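You operate a simulated robot arm through the tools that you are given. There is no shell and no other tool. Be economical: measure what you need, move in short steps, check, and stop when the job is done.

The job below is to be done with a simulated two-armed robot. You get a single attempt, and the scene is never put back.

Task
Shake both fans as the blue card says, then switch the table off.
Fine: they stay clamped.

It is judged by the outcome, as a careful person would: the job done as asked, and still so three seconds after it is handed in. It fails if anything else is knocked over, pushed out of place, dropped, spilled or broken.

Robot
Two 7-joint arms with fingered hands on one trunk, on a base that drives. Base frame: it is fixed to the floor where the robot stands at the start and does not move with it; the origin is under the middle of the robot, x ahead of it, y to its left, z up. Readings come in m, degrees, newtons and seconds.
The left shoulder is at the start at [0.07, 0.145, 1.037], the right one opposite. With the tool pointing down near the work surface each hand reaches from about 0.42 to 0.78 m from the robot's upright axis, wherever it stands, measured 20 degrees to its own side. Places, roughly: frequency dial [0.5, 0.1, 0.9]; level dial [0.5, 0, 0.9]; red lever four [0.9, -0.2, 1.3]; red lever one [0.5, 0.1, 1.2]; red lever three [0.5, -0.2, 1.3]; red lever two [0.8, 0.1, 1.2]; table switch [0.5, 0.2, 0.9]. Payload 3.5 kg a hand.
Tool frame (each hand has its own): the origin (TCP) lies between the finger pads and is the grasp point; the fingertips stand 0.025 m ahead of it; z points along the fingers, y is the line along which they close. Largest opening 0.088 m; the body of the gripper starts 0.029 m behind the TCP. The gripper is a hand of 4 fingers: y runs from the thumb to the fingers, the wrist lies at [-0.013, -0.097, -0.162] in the tool frame, and closing takes about 1.5 s.
Orientation is that of the tool frame in the base frame, as a unit quaternion [w, x, y, z]. With the fingers straight down and the wrist toward the robot, the tool's x, y and z point along [0, 1, 0], [1, 0, 0] and [0, 0, -1] of the base frame.

Tools
- The arms move only by the tool servo_tool. It takes "left_increments", "right_increments" or both (then of equal length, played together; a hand with none holds still); each is a list of rows, each a list of 6 numbers: the shift along the base's x, y, z in m, then the turn, a rotation vector about the base's x, y, z in degrees. In form: [[dx, dy, dz, rx, ry, rz], ...]. A call has 1 to 8 rows; each row is the pose to reach, as a shift and turn from the pose commanded when the call began. "left_hand" and "right_hand" are, for a hand that has rows, the finger opening in m, from 0 to 0.088, set as the call begins (left out, the last holds). Rows are played at 5 a second. More than 0.05 m and 8.6 degrees between two rows, or a gripper value outside its range, and nothing of the call is played. A pose out of reach is approached as far as the arm can. The call stops where the force on the tool passes 40 N (or 10 N more than at its start, if that is more) or the arm is blocked; 0.2 s more then pass. Each finger travels about 0.045 m/s and halts on what it meets, pressing with about 24 N; the grip force reading is that of the motor and also rises with nothing between the fingers. The clock runs only during rows and for 0.2 s after the last one: add rows that repeat a pose to give the fingers time. It gives the time, the measured TCP pose, the force on the tool (base axes), the opening and the grip force at its end, in the units of the frame above (readings bear some noise), with the torque about the TCP (base axes, N m) and any sound that the robot's microphone picked up.
- Cameras (640 x 400 px; columns grow to the right, rows downward): "scene" is now at [0.1377, 0.0015, 1.3581]; the picture's right is [0.01, -1.00, 0.00], its down [-0.56, -0.01, -0.83] and it looks along [0.83, 0.01, -0.56] (base axes); focal length 256 px, centre (320, 200). "left" rides on the left gripper at [-0.064, -0.083, -0.098] in its tool frame; the picture's right is [-0.62, -0.37, 0.69], its down [0.71, -0.63, 0.30] and it looks along [0.32, 0.68, 0.65] (tool axes); focal length 265 px, centre (320, 200). "right" rides on the right gripper at [0.064, -0.083, -0.098] in its tool frame; the picture's right is [-0.62, 0.37, -0.69], its down [-0.71, -0.63, 0.30] and it looks along [-0.32, 0.68, 0.65] (tool axes); focal length 265 px, centre (320, 200). There is no depth. A picture from a camera that has moved, and an enlarged one, comes with that camera's place and axes in the base frame and with its lens.
- snapshot(camera): a new picture of that camera. No time passes.
- slide_trunk(by): slides the trunk up (or, below 0, down) by that many m; the arms and the scene camera ride with it, the base frame stays. It gives what a move gives, with no picture.
- steer(legs): drives the robot by 1 to 6 legs, each [ahead, left, turn to the left] in m, m and degrees, along the robot's own axes; the way and the turn of a leg run together, so that a leg with both is an arc; at most 1.5 m and 180 degrees a leg. The arms and the cameras ride along, it lands a little off, and it stops where it bumps. It gives what a move gives.
- finger_targets(index, middle, ring, thumb_bend, thumb_turn, hand): sets how far each is bent, from 0 (flat) to 1 (curled in); at 0.3 the hand is open as for a grip, at 0.7 the pads meet at the TCP. One left out holds its place. A second passes; each finger stops where it meets its share of the squeeze, and holds until it gets a number again. A gripper value or a shape takes the hand back. It gives what a move gives, with no picture; readings hold the bend of each and the force on the fingers (four entries, about 0 where the hand has none), thumb and palm. thumb_turn goes from beside the hand (0) to across from the fingers (1), as for a grip.
- hand_shape(shape, hand): the hand has 4 fingers and takes this shape, open, in about a second: jaw (thumb against the fingers, like two jaws); tri (thumb and two fingers); tip (a fingertip pinch); poke (one finger out to press); point (the index stretched); flat (the hand flat); cup (the hand cupped); fist (a fist). The gripper value then closes the fingers along that shape, each until it touches; the sizes above hold for jaw. It gives what a move gives, with no picture.
- head_to(pan, tilt): turns the head with the scene camera to pan (to the left, within 86 degrees either way) and tilt (down, from -29 to 69), counted from straight ahead of the robot. It gives what a move gives.
- enlarge(camera, box): a new picture of the part [left, top, right, bottom] of that camera's present view, enlarged. No time passes.
- hand_in(): hands the job in; it is judged then, once.

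Go step by step. Nothing tells you exact positions but the pictures and the camera data: compare them with the known pose of the tool, close in by small moves and look again before you grip or let go. The budget is 120 turns and 100 pictures, counting those below and the enlarged ones. Unless the task says otherwise, let go and move clear before handing in, and close with one line.

The tools are called after ">>>" as name(argument=value, ...) on one line, values as JSON. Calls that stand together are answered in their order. servo_tool: Moves the arms, as the interface text tells. Its arguments: {"type":"object","properties":{"left_increments":{"type":"array","items":{"type":"array","items":{"type":"number"}}},"left_hand":{"type":"number"},"right_increments":{"type":"array","items":{"type":"array","items":{"type":"number"}}},"right_hand":{"type":"number"}},"required":[]} The other tools are called the same way: slide_trunk (by) slides the trunk up or down; hand_shape (shape, hand) gives the hand a shape; finger_targets (index, middle, ring, thumb_bend, thumb_turn, hand) moves the fingers one by one; steer (legs) drives the base; head_to (pan, tilt) turns the head that bears the scene camera; snapshot (camera) takes a picture; enlarge (camera, box) takes an enlarged picture of a part of a camera's view; hand_in () hands the job in.

At the start:

```text
t: 0.0
left_ee_pos: [0.4637, 0.2901, 1.1681]
left_tcp_rot: [0.0, 0.707, 0.707, -0.001]
left_ft_force: [-0.5, -0.3, 0.3]
left_ft_torque: [0.02, 0.02, 0.02]
left_finger_gap: 0.0877
left_grasp_force: 0.0
left_shape: jaw
left_bend: [0.3, 0.3, 0.3, 0.3, 0.98]
left_finger forces: [0.0, 0.0, 0.0, 0.0, 0.1, 0.0]
right_ee_pos: [0.444, -0.1463, 1.2179]
right_tcp_rot: [0.0, 0.707, 0.707, 0.0]
right_ft_force: [-0.2, -0.6, -0.1]
right_ft_torque: [0.03, 0.01, -0.01]
right_finger_gap: 0.0875
right_grasp_force: 0.1
right_shape: jaw
right_bend: [0.3, 0.3, 0.3, 0.3, 0.98]
right_finger forces: [0.0, 0.0, 0.0, 0.0, 0.0, 0.0]
trunk travel left (down, up): [-0.6, 0.24]
robot x, y, heading: [0.0007, 0.0021, -0.1]
head pan, tilt: [0.7, 34.4]
```

scene: 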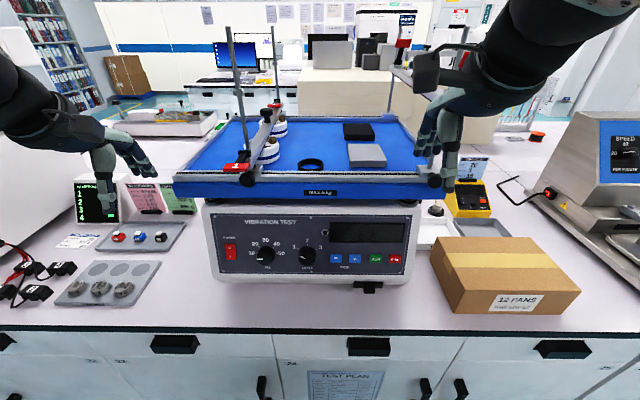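
right: 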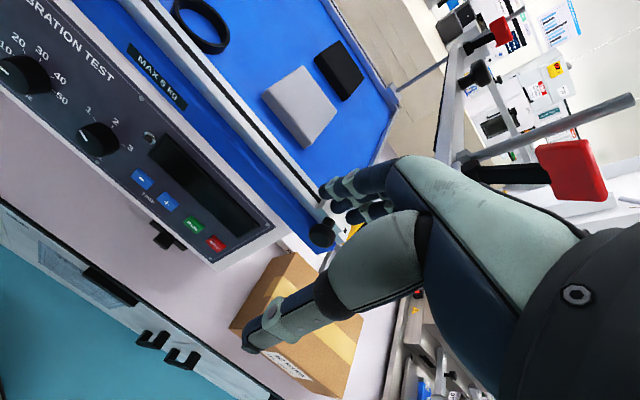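
left: 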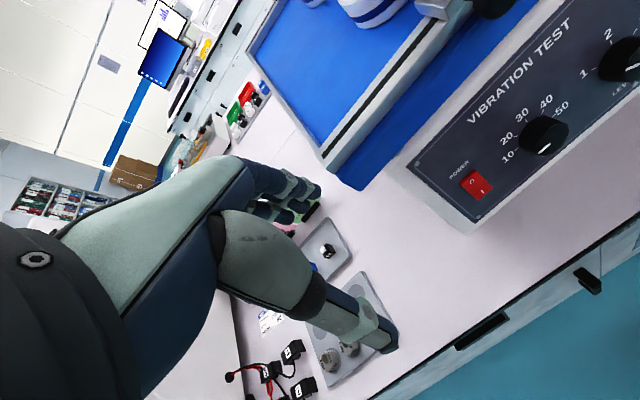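

I see a vibration table with a control panel, two clamp bars on posts and several cards. I'll enlarge the cards, the panel and the clamps first.

>>> enlarge(camera="scene", box=[40, 160, 220, 260])

>>> enlarge(camera="scene", box=[200, 200, 420, 300])

>>> enlarge(camera="scene", box=[200, 20, 440, 200])

>>> enlarge(camera="scene", box=[400, 140, 520, 220])

```text
3.56 times, centred on (130, 210) of scene
camera zoom: at [0.1377, 0.0015, 1.3581], right [0.01, -1.0, 0.0], down [-0.56, -0.01, -0.83], along [0.83, 0.01, -0.56], focal length 910 px, centre (996, 164)
```

zoom: 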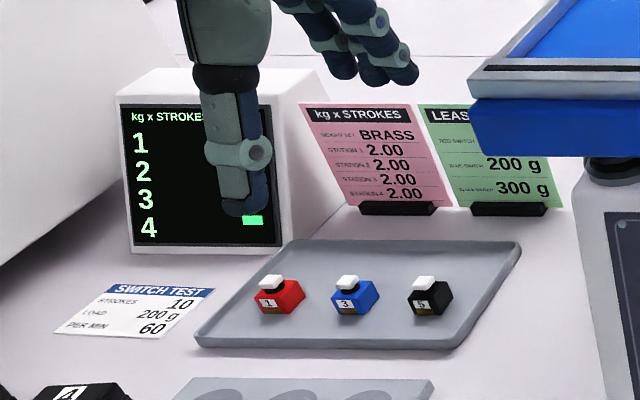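

```text
2.91 times, centred on (310, 250) of scene
camera zoom: at [0.1377, 0.0015, 1.3581], right [0.01, -1.0, 0.0], down [-0.56, -0.01, -0.83], along [0.83, 0.01, -0.56], focal length 745 px, centre (349, 54)
```

zoom: 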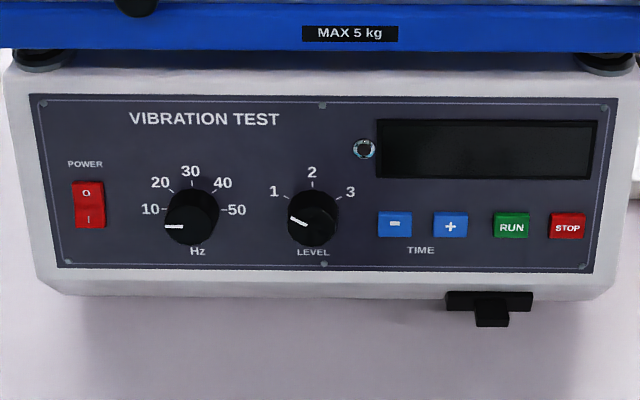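

```text
2.22 times, centred on (320, 110) of scene
camera zoom: at [0.1377, 0.0015, 1.3581], right [0.01, -1.0, 0.0], down [-0.56, -0.01, -0.83], along [0.83, 0.01, -0.56], focal length 569 px, centre (320, 400)
```

zoom: 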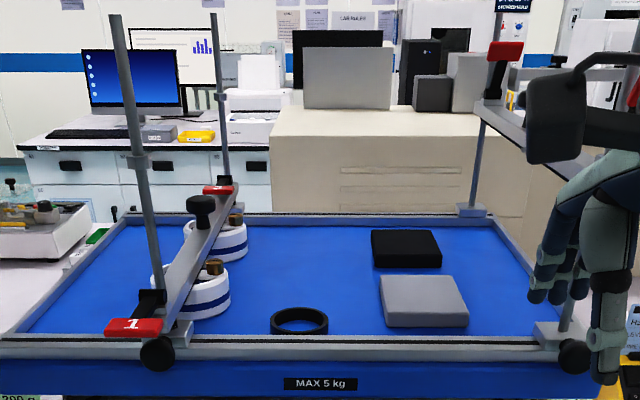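

```text
5.00 times, centred on (460, 180) of scene
camera zoom: at [0.1377, 0.0015, 1.3581], right [0.01, -1.0, 0.0], down [-0.56, -0.01, -0.83], along [0.83, 0.01, -0.56], focal length 1280 px, centre (-380, 300)
```

zoom: 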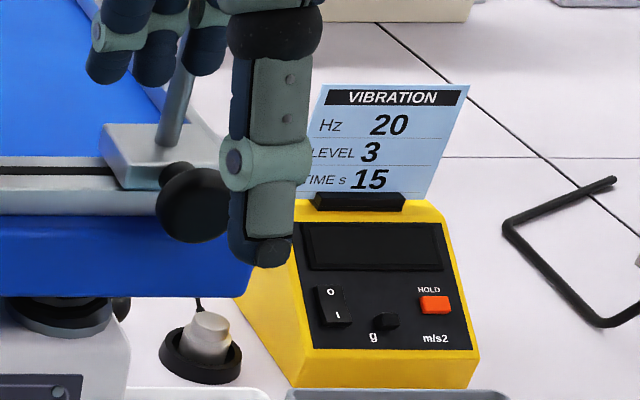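

The blue card reads 20 Hz, level 3, 15 s. Next I'll check whether the clamps are really closed and what lies loose on the table.

>>> enlarge(camera="scene", box=[210, 90, 310, 195])

>>> enlarge(camera="right", box=[130, 0, 400, 170])

>>> enlarge(camera="left", box=[400, 0, 640, 150])

>>> enlarge(camera="scene", box=[380, 20, 540, 120])

```text
3.81 times, centred on (260, 142) of scene
camera zoom: at [0.1377, 0.0015, 1.3581], right [0.01, -1.0, 0.0], down [-0.56, -0.01, -0.83], along [0.83, 0.01, -0.56], focal length 975 px, centre (549, 419)
```

zoom: 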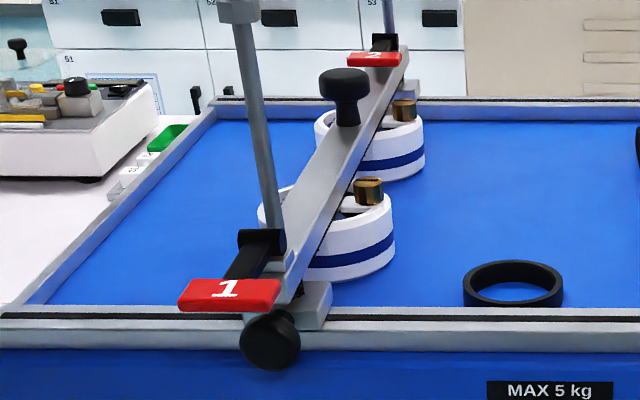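

```text
2.35 times, centred on (265, 85) of right
camera zoom: at [0.3613, -0.0812, 1.3165], right [0.37, -0.62, 0.69], down [-0.63, -0.71, -0.3], along [0.68, -0.32, -0.65], focal length 624 px, centre (449, 471)
```

zoom: 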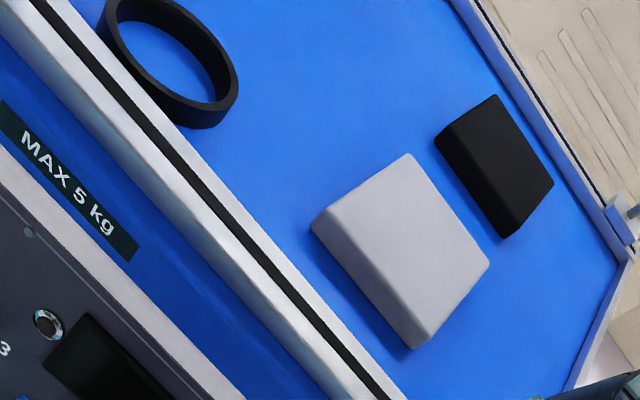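

```text
2.67 times, centred on (520, 75) of left
camera zoom: at [0.38, 0.2263, 1.2664], right [-0.37, -0.62, -0.69], down [-0.63, 0.71, -0.3], along [0.68, 0.32, -0.65], focal length 708 px, centre (-213, 533)
```

zoom: 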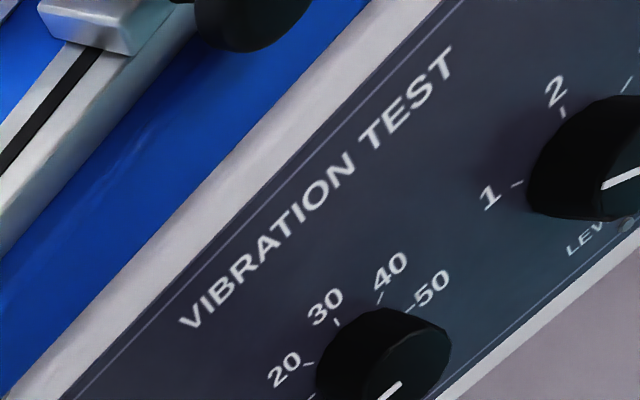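

```text
4.00 times, centred on (460, 70) of scene
camera zoom: at [0.1377, 0.0015, 1.3581], right [0.01, -1.0, 0.0], down [-0.56, -0.01, -0.83], along [0.83, 0.01, -0.56], focal length 1024 px, centre (-240, 720)
```

zoom: 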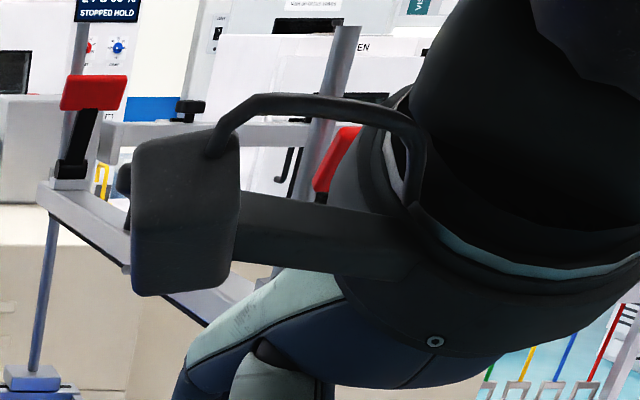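

Bar 1-2 lies across both fans with its red levers down. I'll read the wall sign and the lab posters, and move the right hand back to clear the view.

>>> enlarge(camera="scene", box=[380, 0, 440, 40])

>>> head_to(pan=0, tilt=5)

>>> snapshot(camera="scene")

```text
10.00 times, centred on (410, 20) of scene
camera zoom: at [0.1377, 0.0015, 1.3581], right [0.01, -1.0, 0.0], down [-0.56, -0.01, -0.83], along [0.83, 0.01, -0.56], focal length 2560 px, centre (-580, 2000)
```

zoom: 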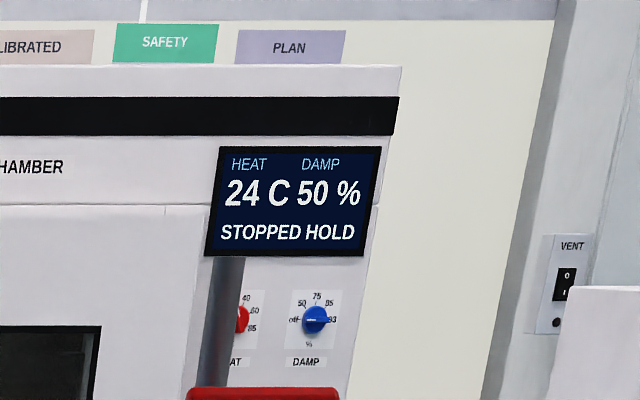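

```text
t: 0.9
left_ee_pos: [0.4645, 0.2907, 1.1675]
left_tcp_rot: [0.0, 0.707, 0.708, -0.001]
left_ft_force: [0.3, -0.4, 0.5]
left_ft_torque: [0.0, 0.01, -0.01]
left_finger_gap: 0.0877
left_grasp_force: 0.3
left_shape: jaw
left_bend: [0.3, 0.3, 0.3, 0.3, 0.98]
left_finger forces: [0.1, 0.0, 0.0, 0.1, 0.0, 0.0]
right_ee_pos: [0.4444, -0.1448, 1.2173]
right_tcp_rot: [0.0, 0.708, 0.707, -0.001]
right_ft_force: [1.0, -0.2, -0.6]
right_ft_torque: [-0.05, 0.0, -0.02]
right_finger_gap: 0.0873
right_grasp_force: 0.0
right_shape: jaw
right_bend: [0.3, 0.3, 0.3, 0.3, 0.98]
right_finger forces: [0.1, 0.0, 0.1, 0.0, 0.0, 0.0]
trunk travel left (down, up): [-0.6, 0.24]
robot x, y, heading: [-0.0009, -0.0, 0.1]
head pan, tilt: [0.0, 5.0]
```

```text
87 pictures are left
camera scene: at [0.1411, 0.0005, 1.4052], right [0.0, -1.0, 0.0], down [-0.09, 0.0, -1.0], along [1.0, 0.0, -0.09], focal length 256 px, centre (320, 200)
```

scene: 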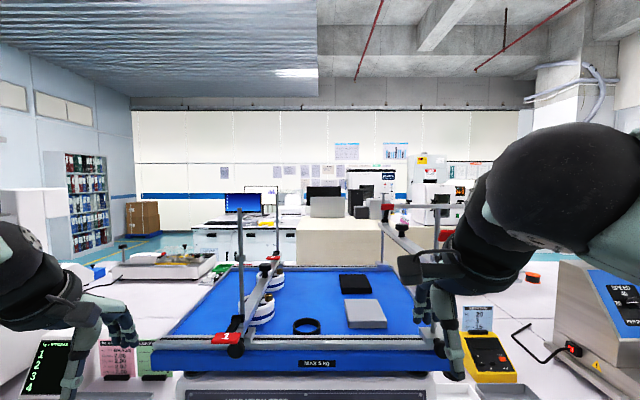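

I'll turn the head back down and study the box label, and whether the bar actually presses on the fans.

>>> head_to(pan=0, tilt=34.4)

>>> enlarge(camera="scene", box=[480, 285, 550, 320])

>>> enlarge(camera="scene", box=[225, 105, 305, 190])

>>> enlarge(camera="scene", box=[300, 365, 390, 400])

```text
t: 1.9
left_ee_pos: [0.4639, 0.2887, 1.1674]
left_tcp_rot: [0.0, 0.707, 0.707, 0.0]
left_ft_force: [-0.3, 0.1, 0.1]
left_ft_torque: [0.01, 0.07, 0.01]
left_finger_gap: 0.0877
left_grasp_force: 0.1
left_shape: jaw
left_bend: [0.3, 0.3, 0.3, 0.3, 0.98]
left_finger forces: [0.1, 0.0, 0.1, 0.1, 0.0, 0.0]
right_ee_pos: [0.4433, -0.1447, 1.2187]
right_tcp_rot: [0.0, 0.707, 0.707, 0.0]
right_ft_force: [-0.3, 0.1, 0.5]
right_ft_torque: [-0.01, 0.04, 0.01]
right_finger_gap: 0.0873
right_grasp_force: 0.1
right_shape: jaw
right_bend: [0.3, 0.3, 0.3, 0.3, 0.98]
right_finger forces: [0.0, 0.0, 0.1, 0.0, 0.0, 0.0]
trunk travel left (down, up): [-0.6, 0.24]
robot x, y, heading: [-0.001, 0.0035, 0.0]
head pan, tilt: [0.0, 34.4]
```

```text
9.14 times, centred on (515, 302) of scene
camera zoom: at [0.1377, 0.0005, 1.3581], right [0.0, -1.0, 0.0], down [-0.56, 0.0, -0.83], along [0.83, 0.0, -0.56], focal length 2340 px, centre (-1463, -737)
```

zoom: 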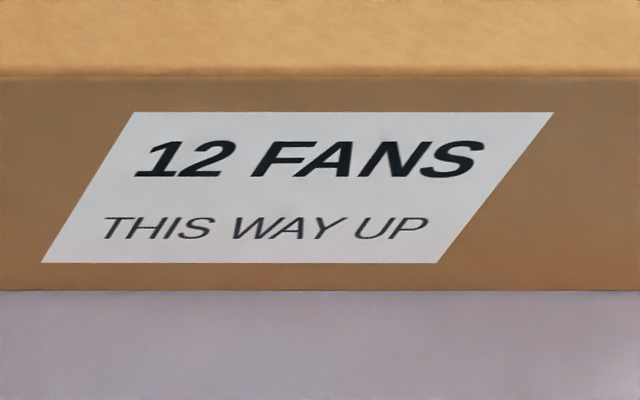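

```text
4.71 times, centred on (265, 148) of scene
camera zoom: at [0.1377, 0.0005, 1.3581], right [0.0, -1.0, 0.0], down [-0.56, 0.0, -0.83], along [0.83, 0.0, -0.56], focal length 1205 px, centre (579, 447)
```

zoom: 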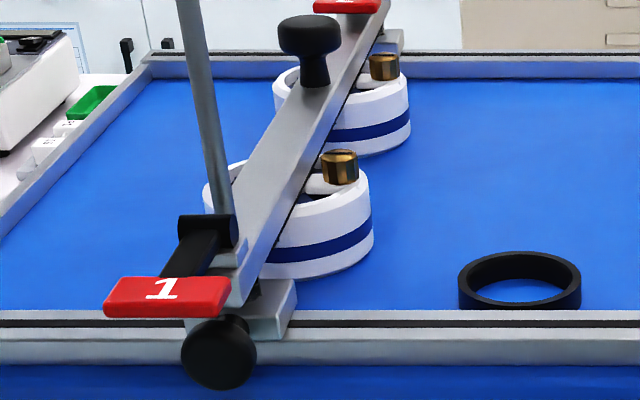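

```text
7.11 times, centred on (345, 382) of scene
camera zoom: at [0.1377, 0.0005, 1.3581], right [0.0, -1.0, 0.0], down [-0.56, 0.0, -0.83], along [0.83, 0.0, -0.56], focal length 1820 px, centre (142, -1098)
```

zoom: 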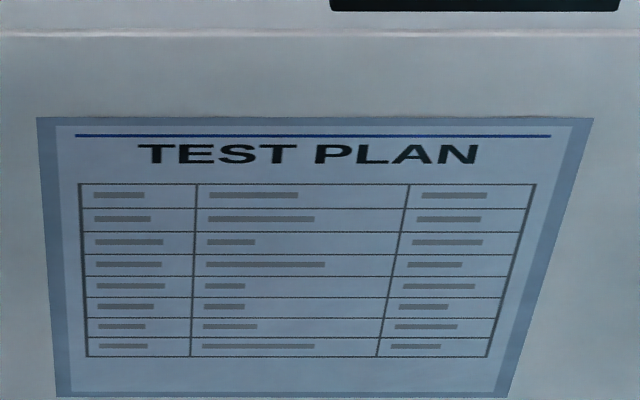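

The fans are under bar 1-2 with both levers down, so the clamp is closed. The panel leans back about 14°, centred near x 0.54, z 0.94. I'll back off 0.15 m so the hands can point forward at it.

>>> steer(legs=[[-0.15, 0, 0]])

>>> snapshot(camera="scene")

>>> snapshot(camera="left")

```text
t: 3.2
left_ee_pos: [0.316, 0.2899, 1.1692]
left_tcp_rot: [-0.001, 0.708, 0.706, 0.0]
left_ft_force: [0.5, -0.4, 1.0]
left_ft_torque: [0.02, 0.05, 0.01]
left_finger_gap: 0.0876
left_grasp_force: 0.2
left_shape: jaw
left_bend: [0.3, 0.3, 0.3, 0.3, 0.98]
left_finger forces: [0.0, 0.0, 0.1, 0.0, 0.0, 0.0]
right_ee_pos: [0.2963, -0.1463, 1.2176]
right_tcp_rot: [-0.001, 0.708, 0.707, 0.0]
right_ft_force: [-0.5, 0.9, 0.7]
right_ft_torque: [0.04, -0.02, 0.03]
right_finger_gap: 0.0876
right_grasp_force: 0.0
right_shape: jaw
right_bend: [0.3, 0.3, 0.3, 0.3, 0.98]
right_finger forces: [0.0, 0.0, 0.0, 0.0, 0.0, 0.0]
trunk travel left (down, up): [-0.6, 0.24]
robot x, y, heading: [-0.1522, 0.0035, -0.2]
head pan, tilt: [0.0, 34.4]
```

```text
83 pictures are left
camera scene: at [-0.0104, 0.0004, 1.3578], right [0.0, -1.0, 0.0], down [-0.57, 0.0, -0.82], along [0.82, 0.0, -0.57], focal length 256 px, centre (320, 200)
```

scene: 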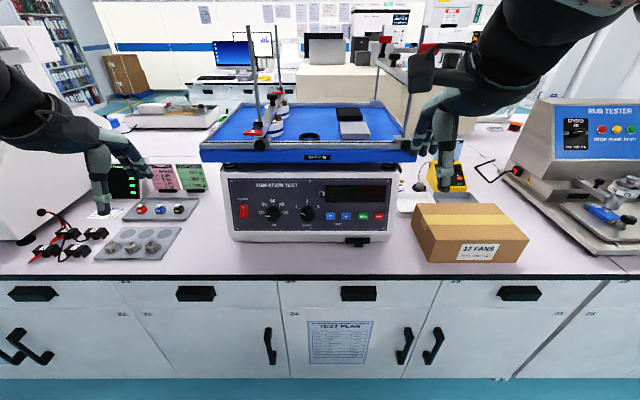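

```text
82 pictures are left
camera left: at [0.2324, 0.2258, 1.2657], right [-0.37, -0.62, -0.69], down [-0.63, 0.72, -0.3], along [0.68, 0.32, -0.66], focal length 265 px, centre (320, 200)
```

left: 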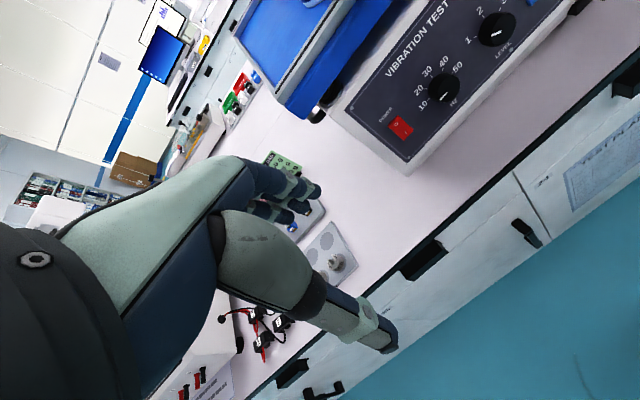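

I'll zoom in on the panel from here to measure it precisely.

>>> enlarge(camera="scene", box=[220, 165, 400, 255])

>>> enlarge(camera="left", box=[330, 0, 610, 175])

>>> enlarge(camera="right", box=[0, 0, 320, 200])

```text
3.56 times, centred on (310, 210) of scene
camera zoom: at [-0.0104, 0.0004, 1.3578], right [0.0, -1.0, 0.0], down [-0.57, 0.0, -0.82], along [0.82, 0.0, -0.57], focal length 910 px, centre (356, 164)
```

zoom: 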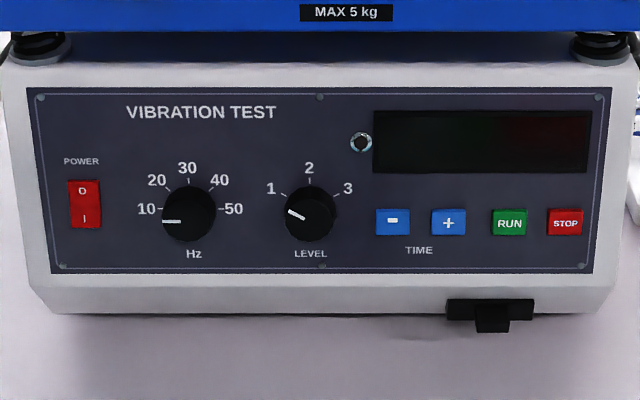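

```text
2.29 times, centred on (470, 88) of left
camera zoom: at [0.2324, 0.2258, 1.2657], right [-0.37, -0.62, -0.69], down [-0.63, 0.72, -0.3], along [0.68, 0.32, -0.66], focal length 607 px, centre (-23, 457)
```

zoom: 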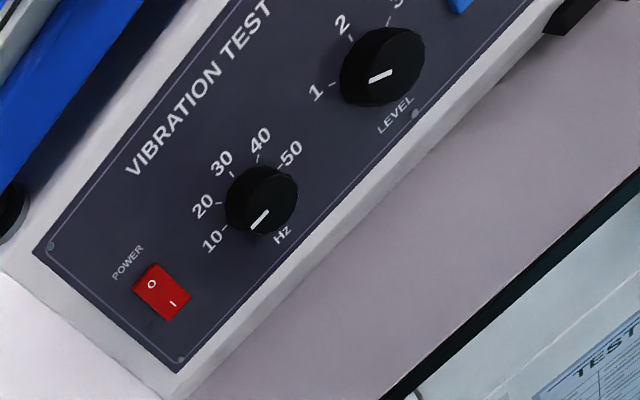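

```text
2.00 times, centred on (160, 100) of right
camera zoom: at [0.2132, -0.0817, 1.3159], right [0.37, -0.62, 0.69], down [-0.63, -0.71, -0.3], along [0.68, -0.33, -0.66], focal length 531 px, centre (640, 400)
```

zoom: 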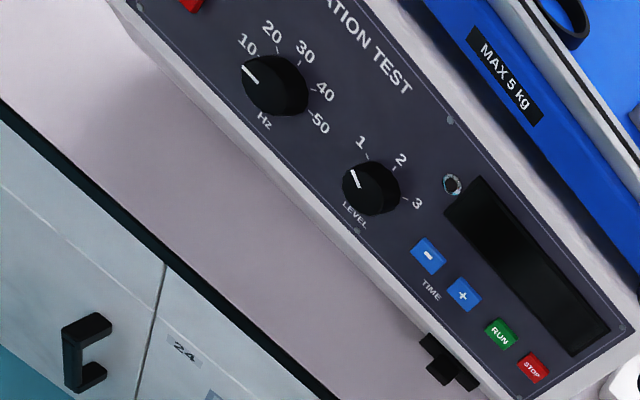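

From the pictures, the panel is x≈0.522+0.246·(z−0.90). The Hz dial is at y 0.125 and the level dial at y 0.035, both at z 0.941. The power switch is at y 0.204, and −, +, RUN and STOP are at y −0.028, −0.069, −0.116 and −0.157. First I pitch both hands forward.

>>> servo_tool(left_increments=[[0, 0, 0, 0, -8.5, 0], [0, 0, 0, 0, -17, 0], [0, 0, 0, 0, -25.5, 0], [0, 0, 0, 0, -34, 0], [0, 0, 0, 0, -42.5, 0], [0, 0, 0, 0, -51, 0], [0, 0, 0, 0, -59.5, 0], [0, 0, 0, 0, -68, 0]], right_increments=[[0, 0, 0, 0, -8.5, 0], [0, 0, 0, 0, -17, 0], [0, 0, 0, 0, -25.5, 0], [0, 0, 0, 0, -34, 0], [0, 0, 0, 0, -42.5, 0], [0, 0, 0, 0, -51, 0], [0, 0, 0, 0, -59.5, 0], [0, 0, 0, 0, -68, 0]])

```text
t: 5.0
left_ee_pos: [0.3142, 0.2924, 1.1669]
left_tcp_rot: [0.396, 0.585, 0.587, 0.395]
left_ft_force: [-0.3, 0.1, -0.5]
left_ft_torque: [0.0, 0.02, 0.01]
left_finger_gap: 0.0879
left_grasp_force: 0.1
left_shape: jaw
left_bend: [0.3, 0.3, 0.3, 0.3, 0.98]
left_finger forces: [0.1, 0.1, 0.1, 0.0, 0.1, 0.0]
right_ee_pos: [0.296, -0.1434, 1.2176]
right_tcp_rot: [0.395, 0.586, 0.587, 0.395]
right_ft_force: [-0.1, 1.2, -1.9]
right_ft_torque: [0.02, -0.05, 0.01]
right_finger_gap: 0.0875
right_grasp_force: 0.1
right_shape: jaw
right_bend: [0.3, 0.3, 0.3, 0.3, 0.98]
right_finger forces: [0.1, 0.0, 0.0, 0.0, 0.1, 0.0]
trunk travel left (down, up): [-0.6, 0.24]
robot x, y, heading: [-0.1468, -0.0001, -0.1]
head pan, tilt: [0.0, 34.4]
```

That worked; now I roll both hands outward so the wrists are at the sides.

>>> servo_tool(left_increments=[[0, 0, 0, 7.88, 0, -3.19], [0, 0, 0, 15.76, 0, -6.38], [0, 0, 0, 23.64, 0, -9.57], [0, 0, 0, 31.52, 0, -12.76], [0, 0, 0, 39.4, 0, -15.95], [0, 0, 0, 47.28, 0, -19.14], [0, 0, 0, 55.16, 0, -22.33], [0, 0, 0, 63.04, 0, -25.52]], right_increments=[[0, 0, 0, -7.88, 0, 3.19], [0, 0, 0, -15.76, 0, 6.38], [0, 0, 0, -23.64, 0, 9.57], [0, 0, 0, -31.52, 0, 12.76], [0, 0, 0, -39.4, 0, 15.95], [0, 0, 0, -47.28, 0, 19.14], [0, 0, 0, -55.16, 0, 22.33], [0, 0, 0, -63.04, 0, 25.52]])

>>> hand_shape(hand="left", shape="poke")

>>> hand_shape(hand="right", shape="poke")

>>> snapshot(camera="scene")

>>> snapshot(camera="left")

>>> snapshot(camera="right")

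```text
t: 6.8
left_ee_pos: [0.3148, 0.2887, 1.1672]
left_tcp_rot: [0.106, 0.814, 0.156, 0.549]
left_ft_force: [0.0, -0.5, 0.0]
left_ft_torque: [-0.01, -0.02, 0.03]
left_finger_gap: 0.0876
left_grasp_force: 0.1
left_shape: jaw
left_bend: [0.3, 0.3, 0.3, 0.3, 0.98]
left_finger forces: [0.1, 0.1, 0.0, 0.0, 0.1, 0.0]
right_ee_pos: [0.2935, -0.1466, 1.219]
right_tcp_rot: [0.549, 0.158, 0.814, 0.106]
right_ft_force: [-0.9, 0.0, -0.8]
right_ft_torque: [0.01, -0.03, -0.04]
right_finger_gap: 0.0877
right_grasp_force: 0.0
right_shape: jaw
right_bend: [0.3, 0.3, 0.3, 0.3, 0.98]
right_finger forces: [0.1, 0.0, 0.1, 0.1, 0.1, 0.1]
trunk travel left (down, up): [-0.6, 0.24]
robot x, y, heading: [-0.1544, 0.0006, -0.4]
head pan, tilt: [0.0, 34.4]
```

```text
t: 7.8
left_ee_pos: [0.3152, 0.2887, 1.1684]
left_tcp_rot: [0.107, 0.814, 0.159, 0.549]
left_ft_force: [0.4, -0.5, -0.1]
left_ft_torque: [0.01, 0.0, 0.03]
left_finger_gap: 0.0
left_grasp_force: 0.0
left_shape: poke
left_bend: [0.7, 0.7, 0.99, 1.0, 1.0]
left_finger forces: [0.0, 0.0, 0.0, 0.1, 0.0, 0.0]
right_ee_pos: [0.2948, -0.1454, 1.2172]
right_tcp_rot: [0.549, 0.16, 0.814, 0.107]
right_ft_force: [0.3, 0.5, -0.4]
right_ft_torque: [0.0, -0.01, 0.01]
right_finger_gap: 0.0876
right_grasp_force: 0.1
right_shape: jaw
right_bend: [0.3, 0.3, 0.3, 0.3, 0.98]
right_finger forces: [0.1, 0.0, 0.0, 0.0, 0.1, 0.0]
trunk travel left (down, up): [-0.6, 0.24]
robot x, y, heading: [-0.15, -0.0043, -0.2]
head pan, tilt: [0.0, 34.4]
```

```text
t: 8.7
left_ee_pos: [0.3152, 0.2891, 1.1676]
left_tcp_rot: [0.108, 0.814, 0.158, 0.548]
left_ft_force: [-0.6, 0.8, 0.2]
left_ft_torque: [0.0, 0.0, -0.01]
left_finger_gap: 0.0001
left_grasp_force: 0.0
left_shape: poke
left_bend: [0.7, 0.7, 0.99, 1.0, 1.0]
left_finger forces: [0.0, 0.1, 0.1, 0.0, 0.0, 0.0]
right_ee_pos: [0.2954, -0.1454, 1.218]
right_tcp_rot: [0.548, 0.159, 0.814, 0.107]
right_ft_force: [-0.6, 0.1, 0.0]
right_ft_torque: [-0.02, -0.01, 0.0]
right_finger_gap: 0.0
right_grasp_force: 0.0
right_shape: poke
right_bend: [0.7, 0.7, 0.99, 1.0, 1.0]
right_finger forces: [0.0, 0.0, 0.0, 0.0, 0.1, 0.0]
trunk travel left (down, up): [-0.6, 0.24]
robot x, y, heading: [-0.1493, -0.0007, -0.1]
head pan, tilt: [0.0, 34.4]
```

```text
78 pictures are left
camera scene: at [-0.012, 0.0003, 1.3581], right [0.0, -1.0, 0.0], down [-0.57, 0.0, -0.83], along [0.82, 0.0, -0.57], focal length 256 px, centre (320, 200)
```

scene: 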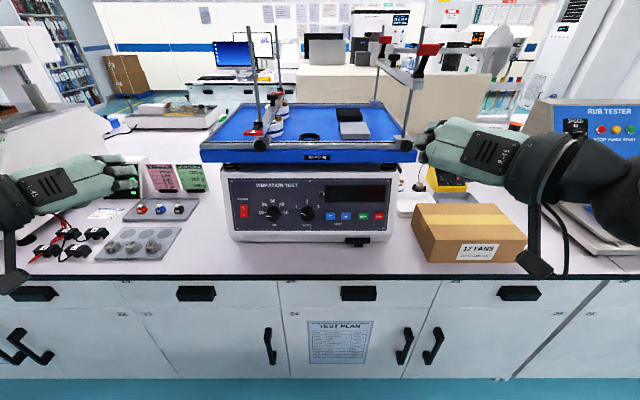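

```text
77 pictures are left
camera left: at [0.1888, 0.3435, 1.1205], right [0.37, 0.11, -0.92], down [0.44, 0.85, 0.28], along [0.81, -0.51, 0.27], focal length 265 px, centre (320, 200)
```

left: 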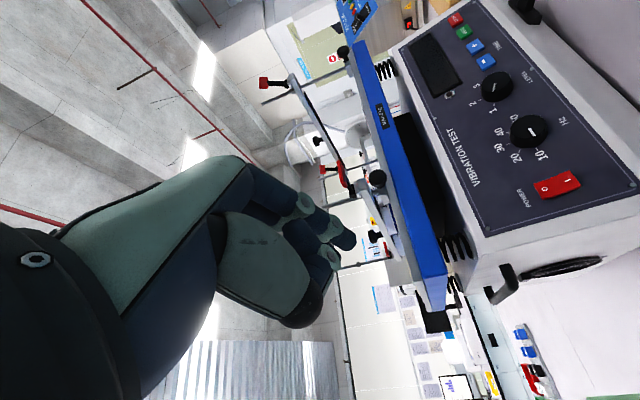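

```text
76 pictures are left
camera right: at [0.1697, -0.1993, 1.1707], right [-0.37, 0.11, 0.92], down [0.44, -0.85, 0.28], along [0.82, 0.51, 0.27], focal length 265 px, centre (320, 200)
```

right: 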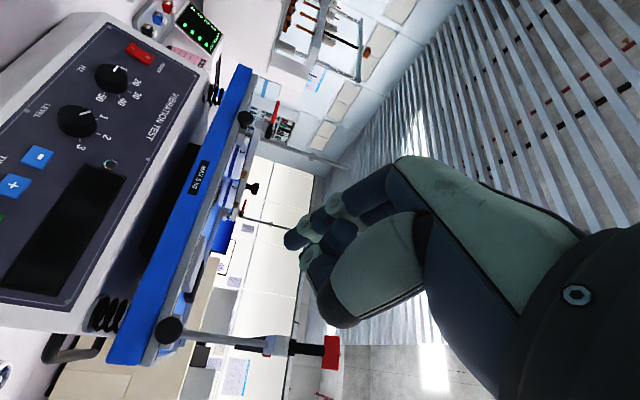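

I'll zoom in on the poke shape to see which part leads.

>>> enlarge(camera="left", box=[210, 150, 390, 340])

>>> enlarge(camera="scene", box=[80, 140, 160, 210])

```text
2.11 times, centred on (300, 245) of left
camera zoom: at [0.1888, 0.3435, 1.1205], right [0.37, 0.11, -0.92], down [0.44, 0.85, 0.28], along [0.81, -0.51, 0.27], focal length 559 px, centre (362, 105)
```

zoom: 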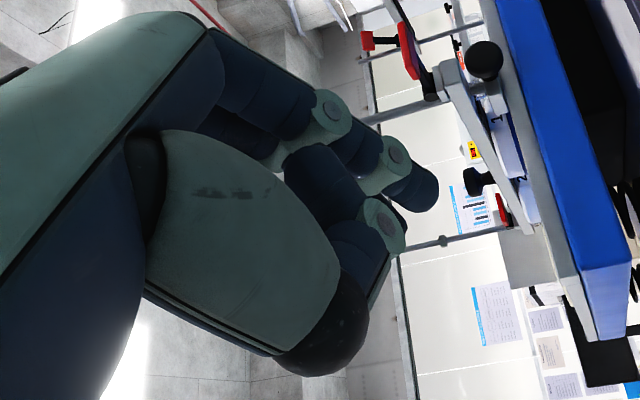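

```text
5.71 times, centred on (120, 175) of scene
camera zoom: at [-0.012, 0.0003, 1.3581], right [0.0, -1.0, 0.0], down [-0.57, 0.0, -0.83], along [0.82, 0.0, -0.57], focal length 1463 px, centre (1463, 343)
```

zoom: 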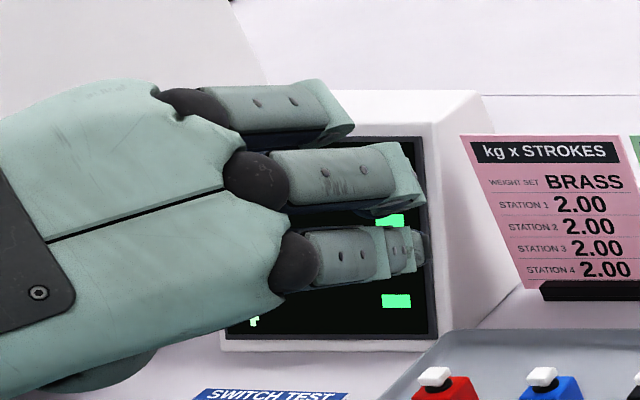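

It's hard to tell which finger leads, so I'll set my own poke on both hands, with only the index partly stretched and the rest curled.

>>> finger_targets(hand="left", index=0.4, middle=1, ring=1, thumb_bend=1, thumb_turn=0.3)

>>> snapshot(camera="left")

>>> enlarge(camera="scene", box=[80, 140, 160, 210])

```text
t: 9.7
left_ee_pos: [0.3147, 0.2887, 1.1681]
left_tcp_rot: [0.106, 0.814, 0.158, 0.548]
left_ft_force: [0.8, -0.1, 0.3]
left_ft_torque: [0.01, -0.01, -0.03]
left_finger_gap: 0.0341
left_grasp_force: 0.0
left_shape: fingers
left_bend: [0.4, 1.0, 1.0, 1.0, 0.31]
left_finger forces: [0.0, 0.1, 0.0, 0.0, 0.1, 0.0]
right_ee_pos: [0.2947, -0.1454, 1.2168]
right_tcp_rot: [0.548, 0.158, 0.814, 0.107]
right_ft_force: [-0.6, 0.8, -0.4]
right_ft_torque: [-0.03, 0.04, 0.0]
right_finger_gap: 0.0
right_grasp_force: 0.0
right_shape: poke
right_bend: [0.7, 0.7, 0.99, 1.0, 1.0]
right_finger forces: [0.0, 0.0, 0.1, 0.0, 0.0, 0.0]
trunk travel left (down, up): [-0.6, 0.24]
robot x, y, heading: [-0.1509, 0.0004, -0.2]
head pan, tilt: [0.0, 34.4]
```

```text
73 pictures are left
camera left: at [0.1888, 0.3436, 1.1206], right [0.37, 0.11, -0.92], down [0.44, 0.85, 0.28], along [0.81, -0.51, 0.27], focal length 265 px, centre (320, 200)
```

left: 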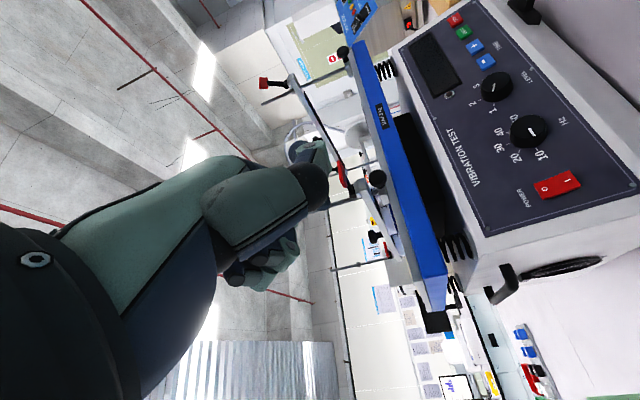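

```text
5.71 times, centred on (120, 175) of scene
camera zoom: at [-0.012, 0.0003, 1.3581], right [0.0, -1.0, 0.0], down [-0.57, 0.0, -0.83], along [0.83, 0.0, -0.57], focal length 1463 px, centre (1463, 343)
```

zoom: 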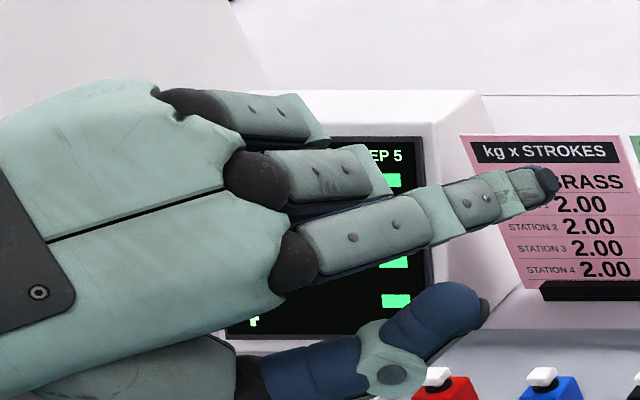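

The index now leads well. I'll tuck the thumb in, then bring the left fingertip in front of the power switch.

>>> finger_targets(hand="left", thumb_turn=1, thumb_bend=1)

>>> servo_tool(left_increments=[[0.015, -0.01, -0.04, 0, 0, 0], [0.03, -0.02, -0.08, 0, 0, 0], [0.045, -0.03, -0.12, 0, 0, 0], [0.06, -0.04, -0.16, 0, 0, 0], [0.08, -0.057, -0.2, 0, 0, 0]])

>>> snapshot(camera="left")

>>> enlarge(camera="scene", box=[180, 160, 340, 260])

```text
t: 10.7
left_ee_pos: [0.3148, 0.2891, 1.1677]
left_tcp_rot: [0.105, 0.814, 0.157, 0.549]
left_ft_force: [0.1, 0.8, -1.0]
left_ft_torque: [0.0, -0.02, -0.03]
left_finger_gap: 0.0203
left_grasp_force: 0.0
left_shape: fingers
left_bend: [0.38, 1.0, 1.0, 0.99, 0.99]
left_finger forces: [0.0, 0.0, 0.1, 0.0, 0.1, 0.1]
right_ee_pos: [0.2954, -0.1459, 1.2175]
right_tcp_rot: [0.549, 0.159, 0.814, 0.108]
right_ft_force: [-0.7, -0.6, -0.8]
right_ft_torque: [0.0, -0.02, 0.02]
right_finger_gap: 0.0001
right_grasp_force: 0.0
right_shape: poke
right_bend: [0.7, 0.7, 0.99, 1.0, 1.0]
right_finger forces: [0.0, 0.1, 0.0, 0.0, 0.0, 0.0]
trunk travel left (down, up): [-0.6, 0.24]
robot x, y, heading: [-0.1483, -0.0011, 0.1]
head pan, tilt: [0.0, 34.4]
```

```text
t: 11.8
left_ee_pos: [0.395, 0.2306, 0.9658]
left_tcp_rot: [0.106, 0.815, 0.158, 0.548]
left_ft_force: [-0.8, -0.5, 0.7]
left_ft_torque: [0.02, 0.02, -0.04]
left_finger_gap: 0.02
left_grasp_force: 0.1
left_shape: fingers
left_bend: [0.38, 1.0, 1.0, 0.99, 0.99]
left_finger forces: [0.1, 0.1, 0.0, 0.1, 0.0, 0.0]
right_ee_pos: [0.2979, -0.1465, 1.2162]
right_tcp_rot: [0.547, 0.159, 0.815, 0.107]
right_ft_force: [0.7, -0.2, 0.0]
right_ft_torque: [0.05, 0.03, 0.01]
right_finger_gap: 0.0001
right_grasp_force: 0.0
right_shape: poke
right_bend: [0.7, 0.7, 0.99, 1.0, 1.0]
right_finger forces: [0.0, 0.0, 0.1, 0.0, 0.0, 0.0]
trunk travel left (down, up): [-0.6, 0.24]
robot x, y, heading: [-0.1478, 0.0001, -0.3]
head pan, tilt: [0.0, 34.4]
```

```text
71 pictures are left
camera left: at [0.2691, 0.2852, 0.9193], right [0.37, 0.11, -0.92], down [0.44, 0.85, 0.28], along [0.82, -0.51, 0.27], focal length 265 px, centre (320, 200)
```

left: 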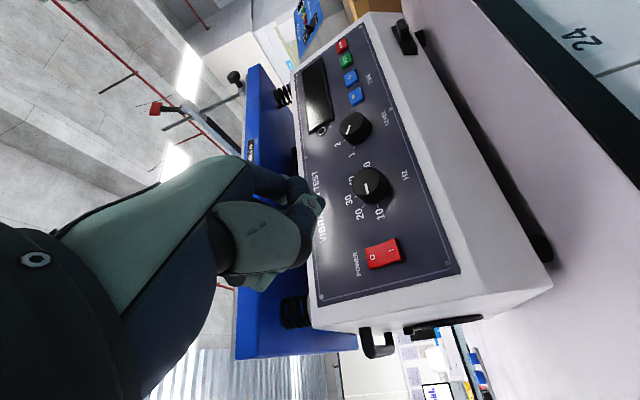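

```text
4.00 times, centred on (260, 210) of scene
camera zoom: at [-0.0099, -0.0007, 1.3578], right [0.0, -1.0, 0.0], down [-0.57, 0.0, -0.82], along [0.82, 0.0, -0.57], focal length 1024 px, centre (560, 160)
```

zoom: 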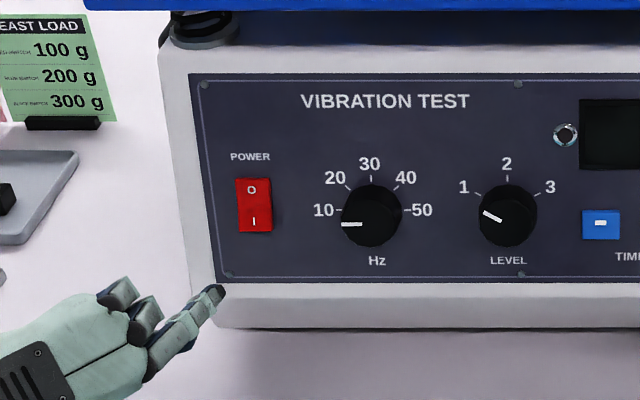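

I'll zoom the left camera to locate the tip.

>>> enlarge(camera="left", box=[220, 140, 420, 290])

```text
2.67 times, centred on (320, 215) of left
camera zoom: at [0.2691, 0.2852, 0.9193], right [0.37, 0.11, -0.92], down [0.44, 0.85, 0.28], along [0.82, -0.51, 0.27], focal length 708 px, centre (320, 160)
```

zoom: 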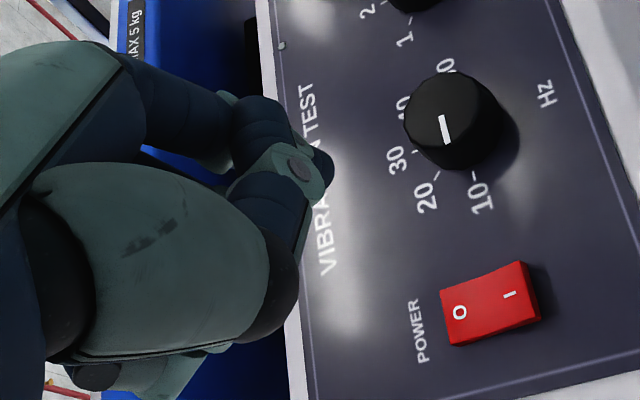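

The tip is at about (0.423, 0.193, 0.968). I'll line up with the "I" half of the rocker and press gently.

>>> servo_tool(left_increments=[[0.03, 0.011, -0.015, 0, 0, 0], [0.065, 0.011, -0.024, 0, 0, 0], [0.08, 0.011, -0.028, 0, 0, 0], [0.09, 0.011, -0.031, 0, 0, 0]])

>>> enlarge(camera="scene", box=[180, 160, 340, 260])

>>> enlarge(camera="left", box=[220, 140, 420, 290])

```text
t: 12.8
left_ee_pos: [0.4859, 0.2416, 0.9363]
left_tcp_rot: [0.107, 0.814, 0.157, 0.548]
left_ft_force: [0.0, -0.6, -0.6]
left_ft_torque: [-0.01, 0.01, 0.0]
left_finger_gap: 0.02
left_grasp_force: 0.1
left_shape: fingers
left_bend: [0.38, 1.0, 1.0, 0.99, 0.99]
left_finger forces: [0.1, 0.0, 0.0, 0.1, 0.1, 0.0]
right_ee_pos: [0.2958, -0.1448, 1.2173]
right_tcp_rot: [0.548, 0.159, 0.814, 0.107]
right_ft_force: [0.7, 0.8, 0.3]
right_ft_torque: [0.0, 0.0, 0.01]
right_finger_gap: 0.0
right_grasp_force: 0.1
right_shape: poke
right_bend: [0.7, 0.7, 0.99, 1.0, 1.0]
right_finger forces: [0.0, 0.0, 0.1, 0.0, 0.1, 0.1]
trunk travel left (down, up): [-0.6, 0.24]
robot x, y, heading: [-0.1489, -0.0026, -0.2]
head pan, tilt: [0.0, 34.4]
```

```text
4.00 times, centred on (260, 210) of scene
camera zoom: at [-0.0111, 0.0, 1.3579], right [0.0, -1.0, 0.0], down [-0.57, 0.0, -0.82], along [0.82, 0.0, -0.57], focal length 1024 px, centre (560, 160)
```

zoom: 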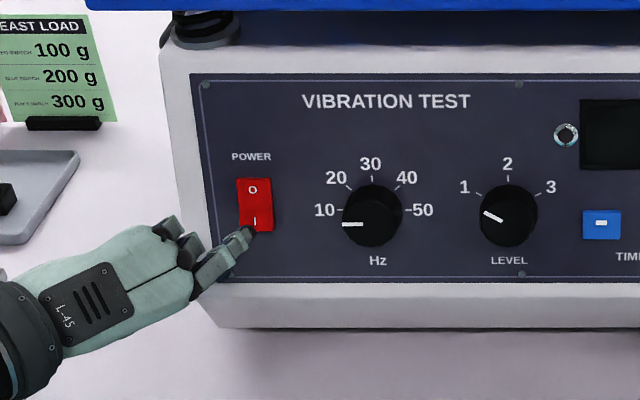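

```text
2.67 times, centred on (320, 215) of left
camera zoom: at [0.3607, 0.2963, 0.8893], right [0.37, 0.11, -0.92], down [0.44, 0.85, 0.28], along [0.81, -0.51, 0.27], focal length 708 px, centre (320, 160)
```

zoom: 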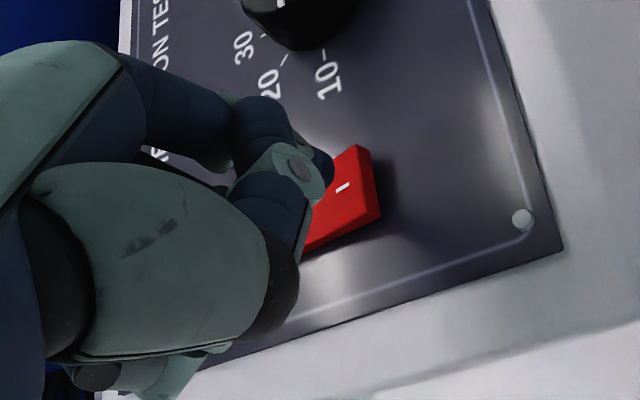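

The tip is just in front of the "I"; press on.

>>> servo_tool(left_increments=[[0.006, 0, -0.002, 0, 0, 0], [0.011, 0, -0.003, 0, 0, 0], [0.016, 0, -0.004, 0, 0, 0], [0.021, 0, -0.005, 0, 0, 0]])

>>> enlarge(camera="scene", box=[220, 165, 400, 255])

```text
t: 13.8
left_ee_pos: [0.5016, 0.2425, 0.9326]
left_tcp_rot: [0.108, 0.814, 0.157, 0.549]
left_ft_force: [-22.9, 3.4, -0.1]
left_ft_torque: [-0.05, -0.18, -0.84]
left_finger_gap: 0.02
left_grasp_force: 11.4
left_shape: fingers
left_bend: [0.38, 1.0, 1.0, 0.99, 0.99]
left_finger forces: [22.3, 0.1, 0.0, 0.1, 0.0, 0.0]
right_ee_pos: [0.2904, -0.1439, 1.2192]
right_tcp_rot: [0.551, 0.158, 0.813, 0.108]
right_ft_force: [0.5, 0.7, -0.2]
right_ft_torque: [-0.04, 0.01, 0.0]
right_finger_gap: 0.0
right_grasp_force: 0.0
right_shape: poke
right_bend: [0.7, 0.7, 0.99, 1.0, 1.0]
right_finger forces: [0.0, 0.0, 0.0, 0.0, 0.0, 0.0]
trunk travel left (down, up): [-0.6, 0.24]
robot x, y, heading: [-0.1467, 0.0006, 0.1]
head pan, tilt: [0.0, 34.4]
```

```text
3.56 times, centred on (310, 210) of scene
camera zoom: at [-0.0178, 0.0012, 1.3586], right [0.0, -1.0, 0.0], down [-0.56, 0.0, -0.83], along [0.83, 0.0, -0.56], focal length 910 px, centre (356, 164)
```

zoom: 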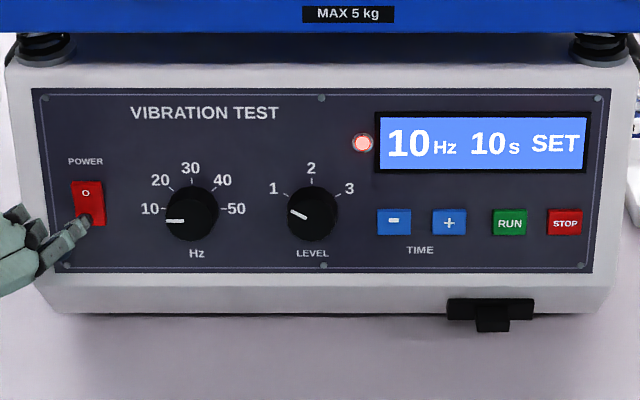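

The table is on and the display reads 10 Hz, 10 s, SET. I'll back off, form the jaw, and line up with the Hz dial.

>>> servo_tool(left_increments=[[-0.04, 0, 0.01, 0, 0, 0], [-0.08, 0, 0.022, 0, -4, 0], [-0.1, -0.03, 0.03, 0, -8, 0]])

>>> hand_shape(hand="left", shape="jaw")

>>> servo_tool(left_increments=[[0.01, -0.044, 0, 0, 0, 0], [0.02, -0.0875, 0, 0, 0, 0], [0.03, -0.0875, 0, 0, 0, 0]], left_hand=0.07)

>>> snapshot(camera="left")

>>> enlarge(camera="scene", box=[180, 160, 340, 260])

```text
t: 14.7
left_ee_pos: [0.4076, 0.2109, 0.962]
left_tcp_rot: [0.117, 0.774, 0.15, 0.604]
left_ft_force: [0.8, 0.2, 0.5]
left_ft_torque: [0.05, -0.04, 0.0]
left_finger_gap: 0.0203
left_grasp_force: 0.1
left_shape: fingers
left_bend: [0.38, 1.0, 1.0, 0.99, 1.0]
left_finger forces: [0.0, 0.0, 0.0, 0.0, 0.0, 0.0]
right_ee_pos: [0.2964, -0.1477, 1.216]
right_tcp_rot: [0.548, 0.159, 0.814, 0.108]
right_ft_force: [-0.1, 0.1, -0.1]
right_ft_torque: [0.0, -0.04, 0.02]
right_finger_gap: 0.0
right_grasp_force: 0.0
right_shape: poke
right_bend: [0.7, 0.7, 0.99, 1.0, 1.0]
right_finger forces: [0.1, 0.1, 0.0, 0.0, 0.0, 0.0]
trunk travel left (down, up): [-0.6, 0.24]
robot x, y, heading: [-0.1539, 0.0008, -0.0]
head pan, tilt: [0.0, 34.4]
```

```text
t: 15.6
left_ee_pos: [0.4066, 0.2138, 0.9621]
left_tcp_rot: [0.117, 0.774, 0.15, 0.604]
left_ft_force: [0.6, -0.4, 1.0]
left_ft_torque: [-0.02, 0.03, 0.0]
left_finger_gap: 0.0878
left_grasp_force: 0.0
left_shape: jaw
left_bend: [0.3, 0.3, 0.3, 0.3, 0.98]
left_finger forces: [0.0, 0.0, 0.0, 0.1, 0.0, 0.0]
right_ee_pos: [0.2947, -0.1457, 1.2184]
right_tcp_rot: [0.549, 0.159, 0.813, 0.107]
right_ft_force: [0.6, 1.1, 0.1]
right_ft_torque: [0.02, 0.01, -0.02]
right_finger_gap: 0.0
right_grasp_force: 0.0
right_shape: poke
right_bend: [0.7, 0.7, 0.99, 1.0, 1.0]
right_finger forces: [0.0, 0.0, 0.1, 0.0, 0.0, 0.0]
trunk travel left (down, up): [-0.6, 0.24]
robot x, y, heading: [-0.1476, 0.0001, 0.1]
head pan, tilt: [0.0, 34.4]
```

```text
t: 16.4
left_ee_pos: [0.4354, 0.125, 0.9637]
left_tcp_rot: [0.117, 0.774, 0.15, 0.604]
left_ft_force: [0.4, -0.5, 0.2]
left_ft_torque: [-0.01, 0.02, -0.02]
left_finger_gap: 0.0704
left_grasp_force: 0.1
left_shape: jaw
left_bend: [0.27, 0.34, 0.31, 0.49, 0.99]
left_finger forces: [0.0, 0.0, 0.0, 0.0, 0.0, 0.1]
right_ee_pos: [0.294, -0.1441, 1.2166]
right_tcp_rot: [0.548, 0.158, 0.814, 0.107]
right_ft_force: [0.4, -0.6, -0.1]
right_ft_torque: [-0.02, 0.01, 0.02]
right_finger_gap: 0.0
right_grasp_force: 0.0
right_shape: poke
right_bend: [0.7, 0.7, 0.99, 1.0, 1.0]
right_finger forces: [0.1, 0.0, 0.0, 0.0, 0.0, 0.1]
trunk travel left (down, up): [-0.6, 0.24]
robot x, y, heading: [-0.1463, -0.0018, 0.1]
head pan, tilt: [0.0, 34.4]
```

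```text
65 pictures are left
camera left: at [0.317, 0.1792, 0.9], right [0.5, 0.11, -0.86], down [0.4, 0.85, 0.34], along [0.77, -0.51, 0.38], focal length 265 px, centre (320, 200)
```

left: 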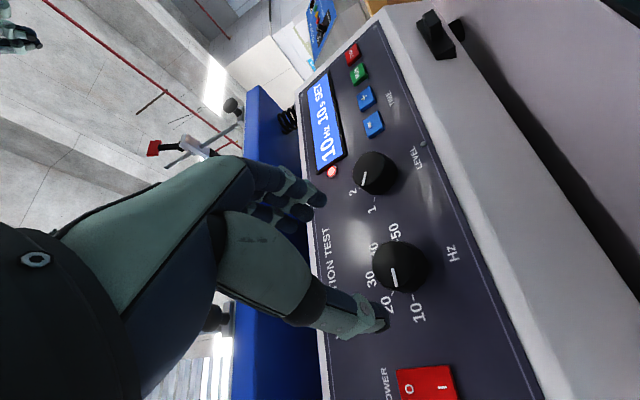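

```text
4.00 times, centred on (260, 210) of scene
camera zoom: at [-0.0122, 0.0014, 1.3581], right [0.0, -1.0, 0.0], down [-0.56, 0.0, -0.83], along [0.83, 0.0, -0.56], focal length 1024 px, centre (560, 160)
```

zoom: 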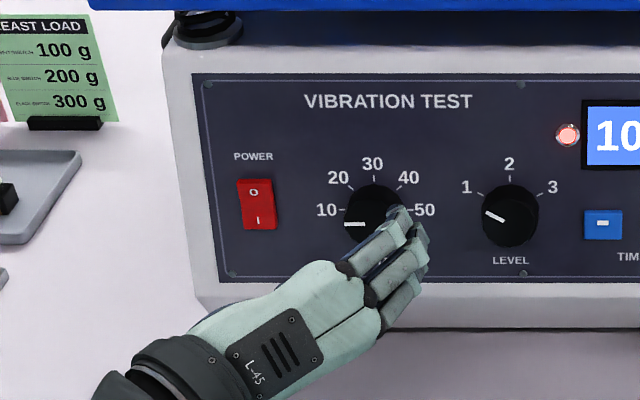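

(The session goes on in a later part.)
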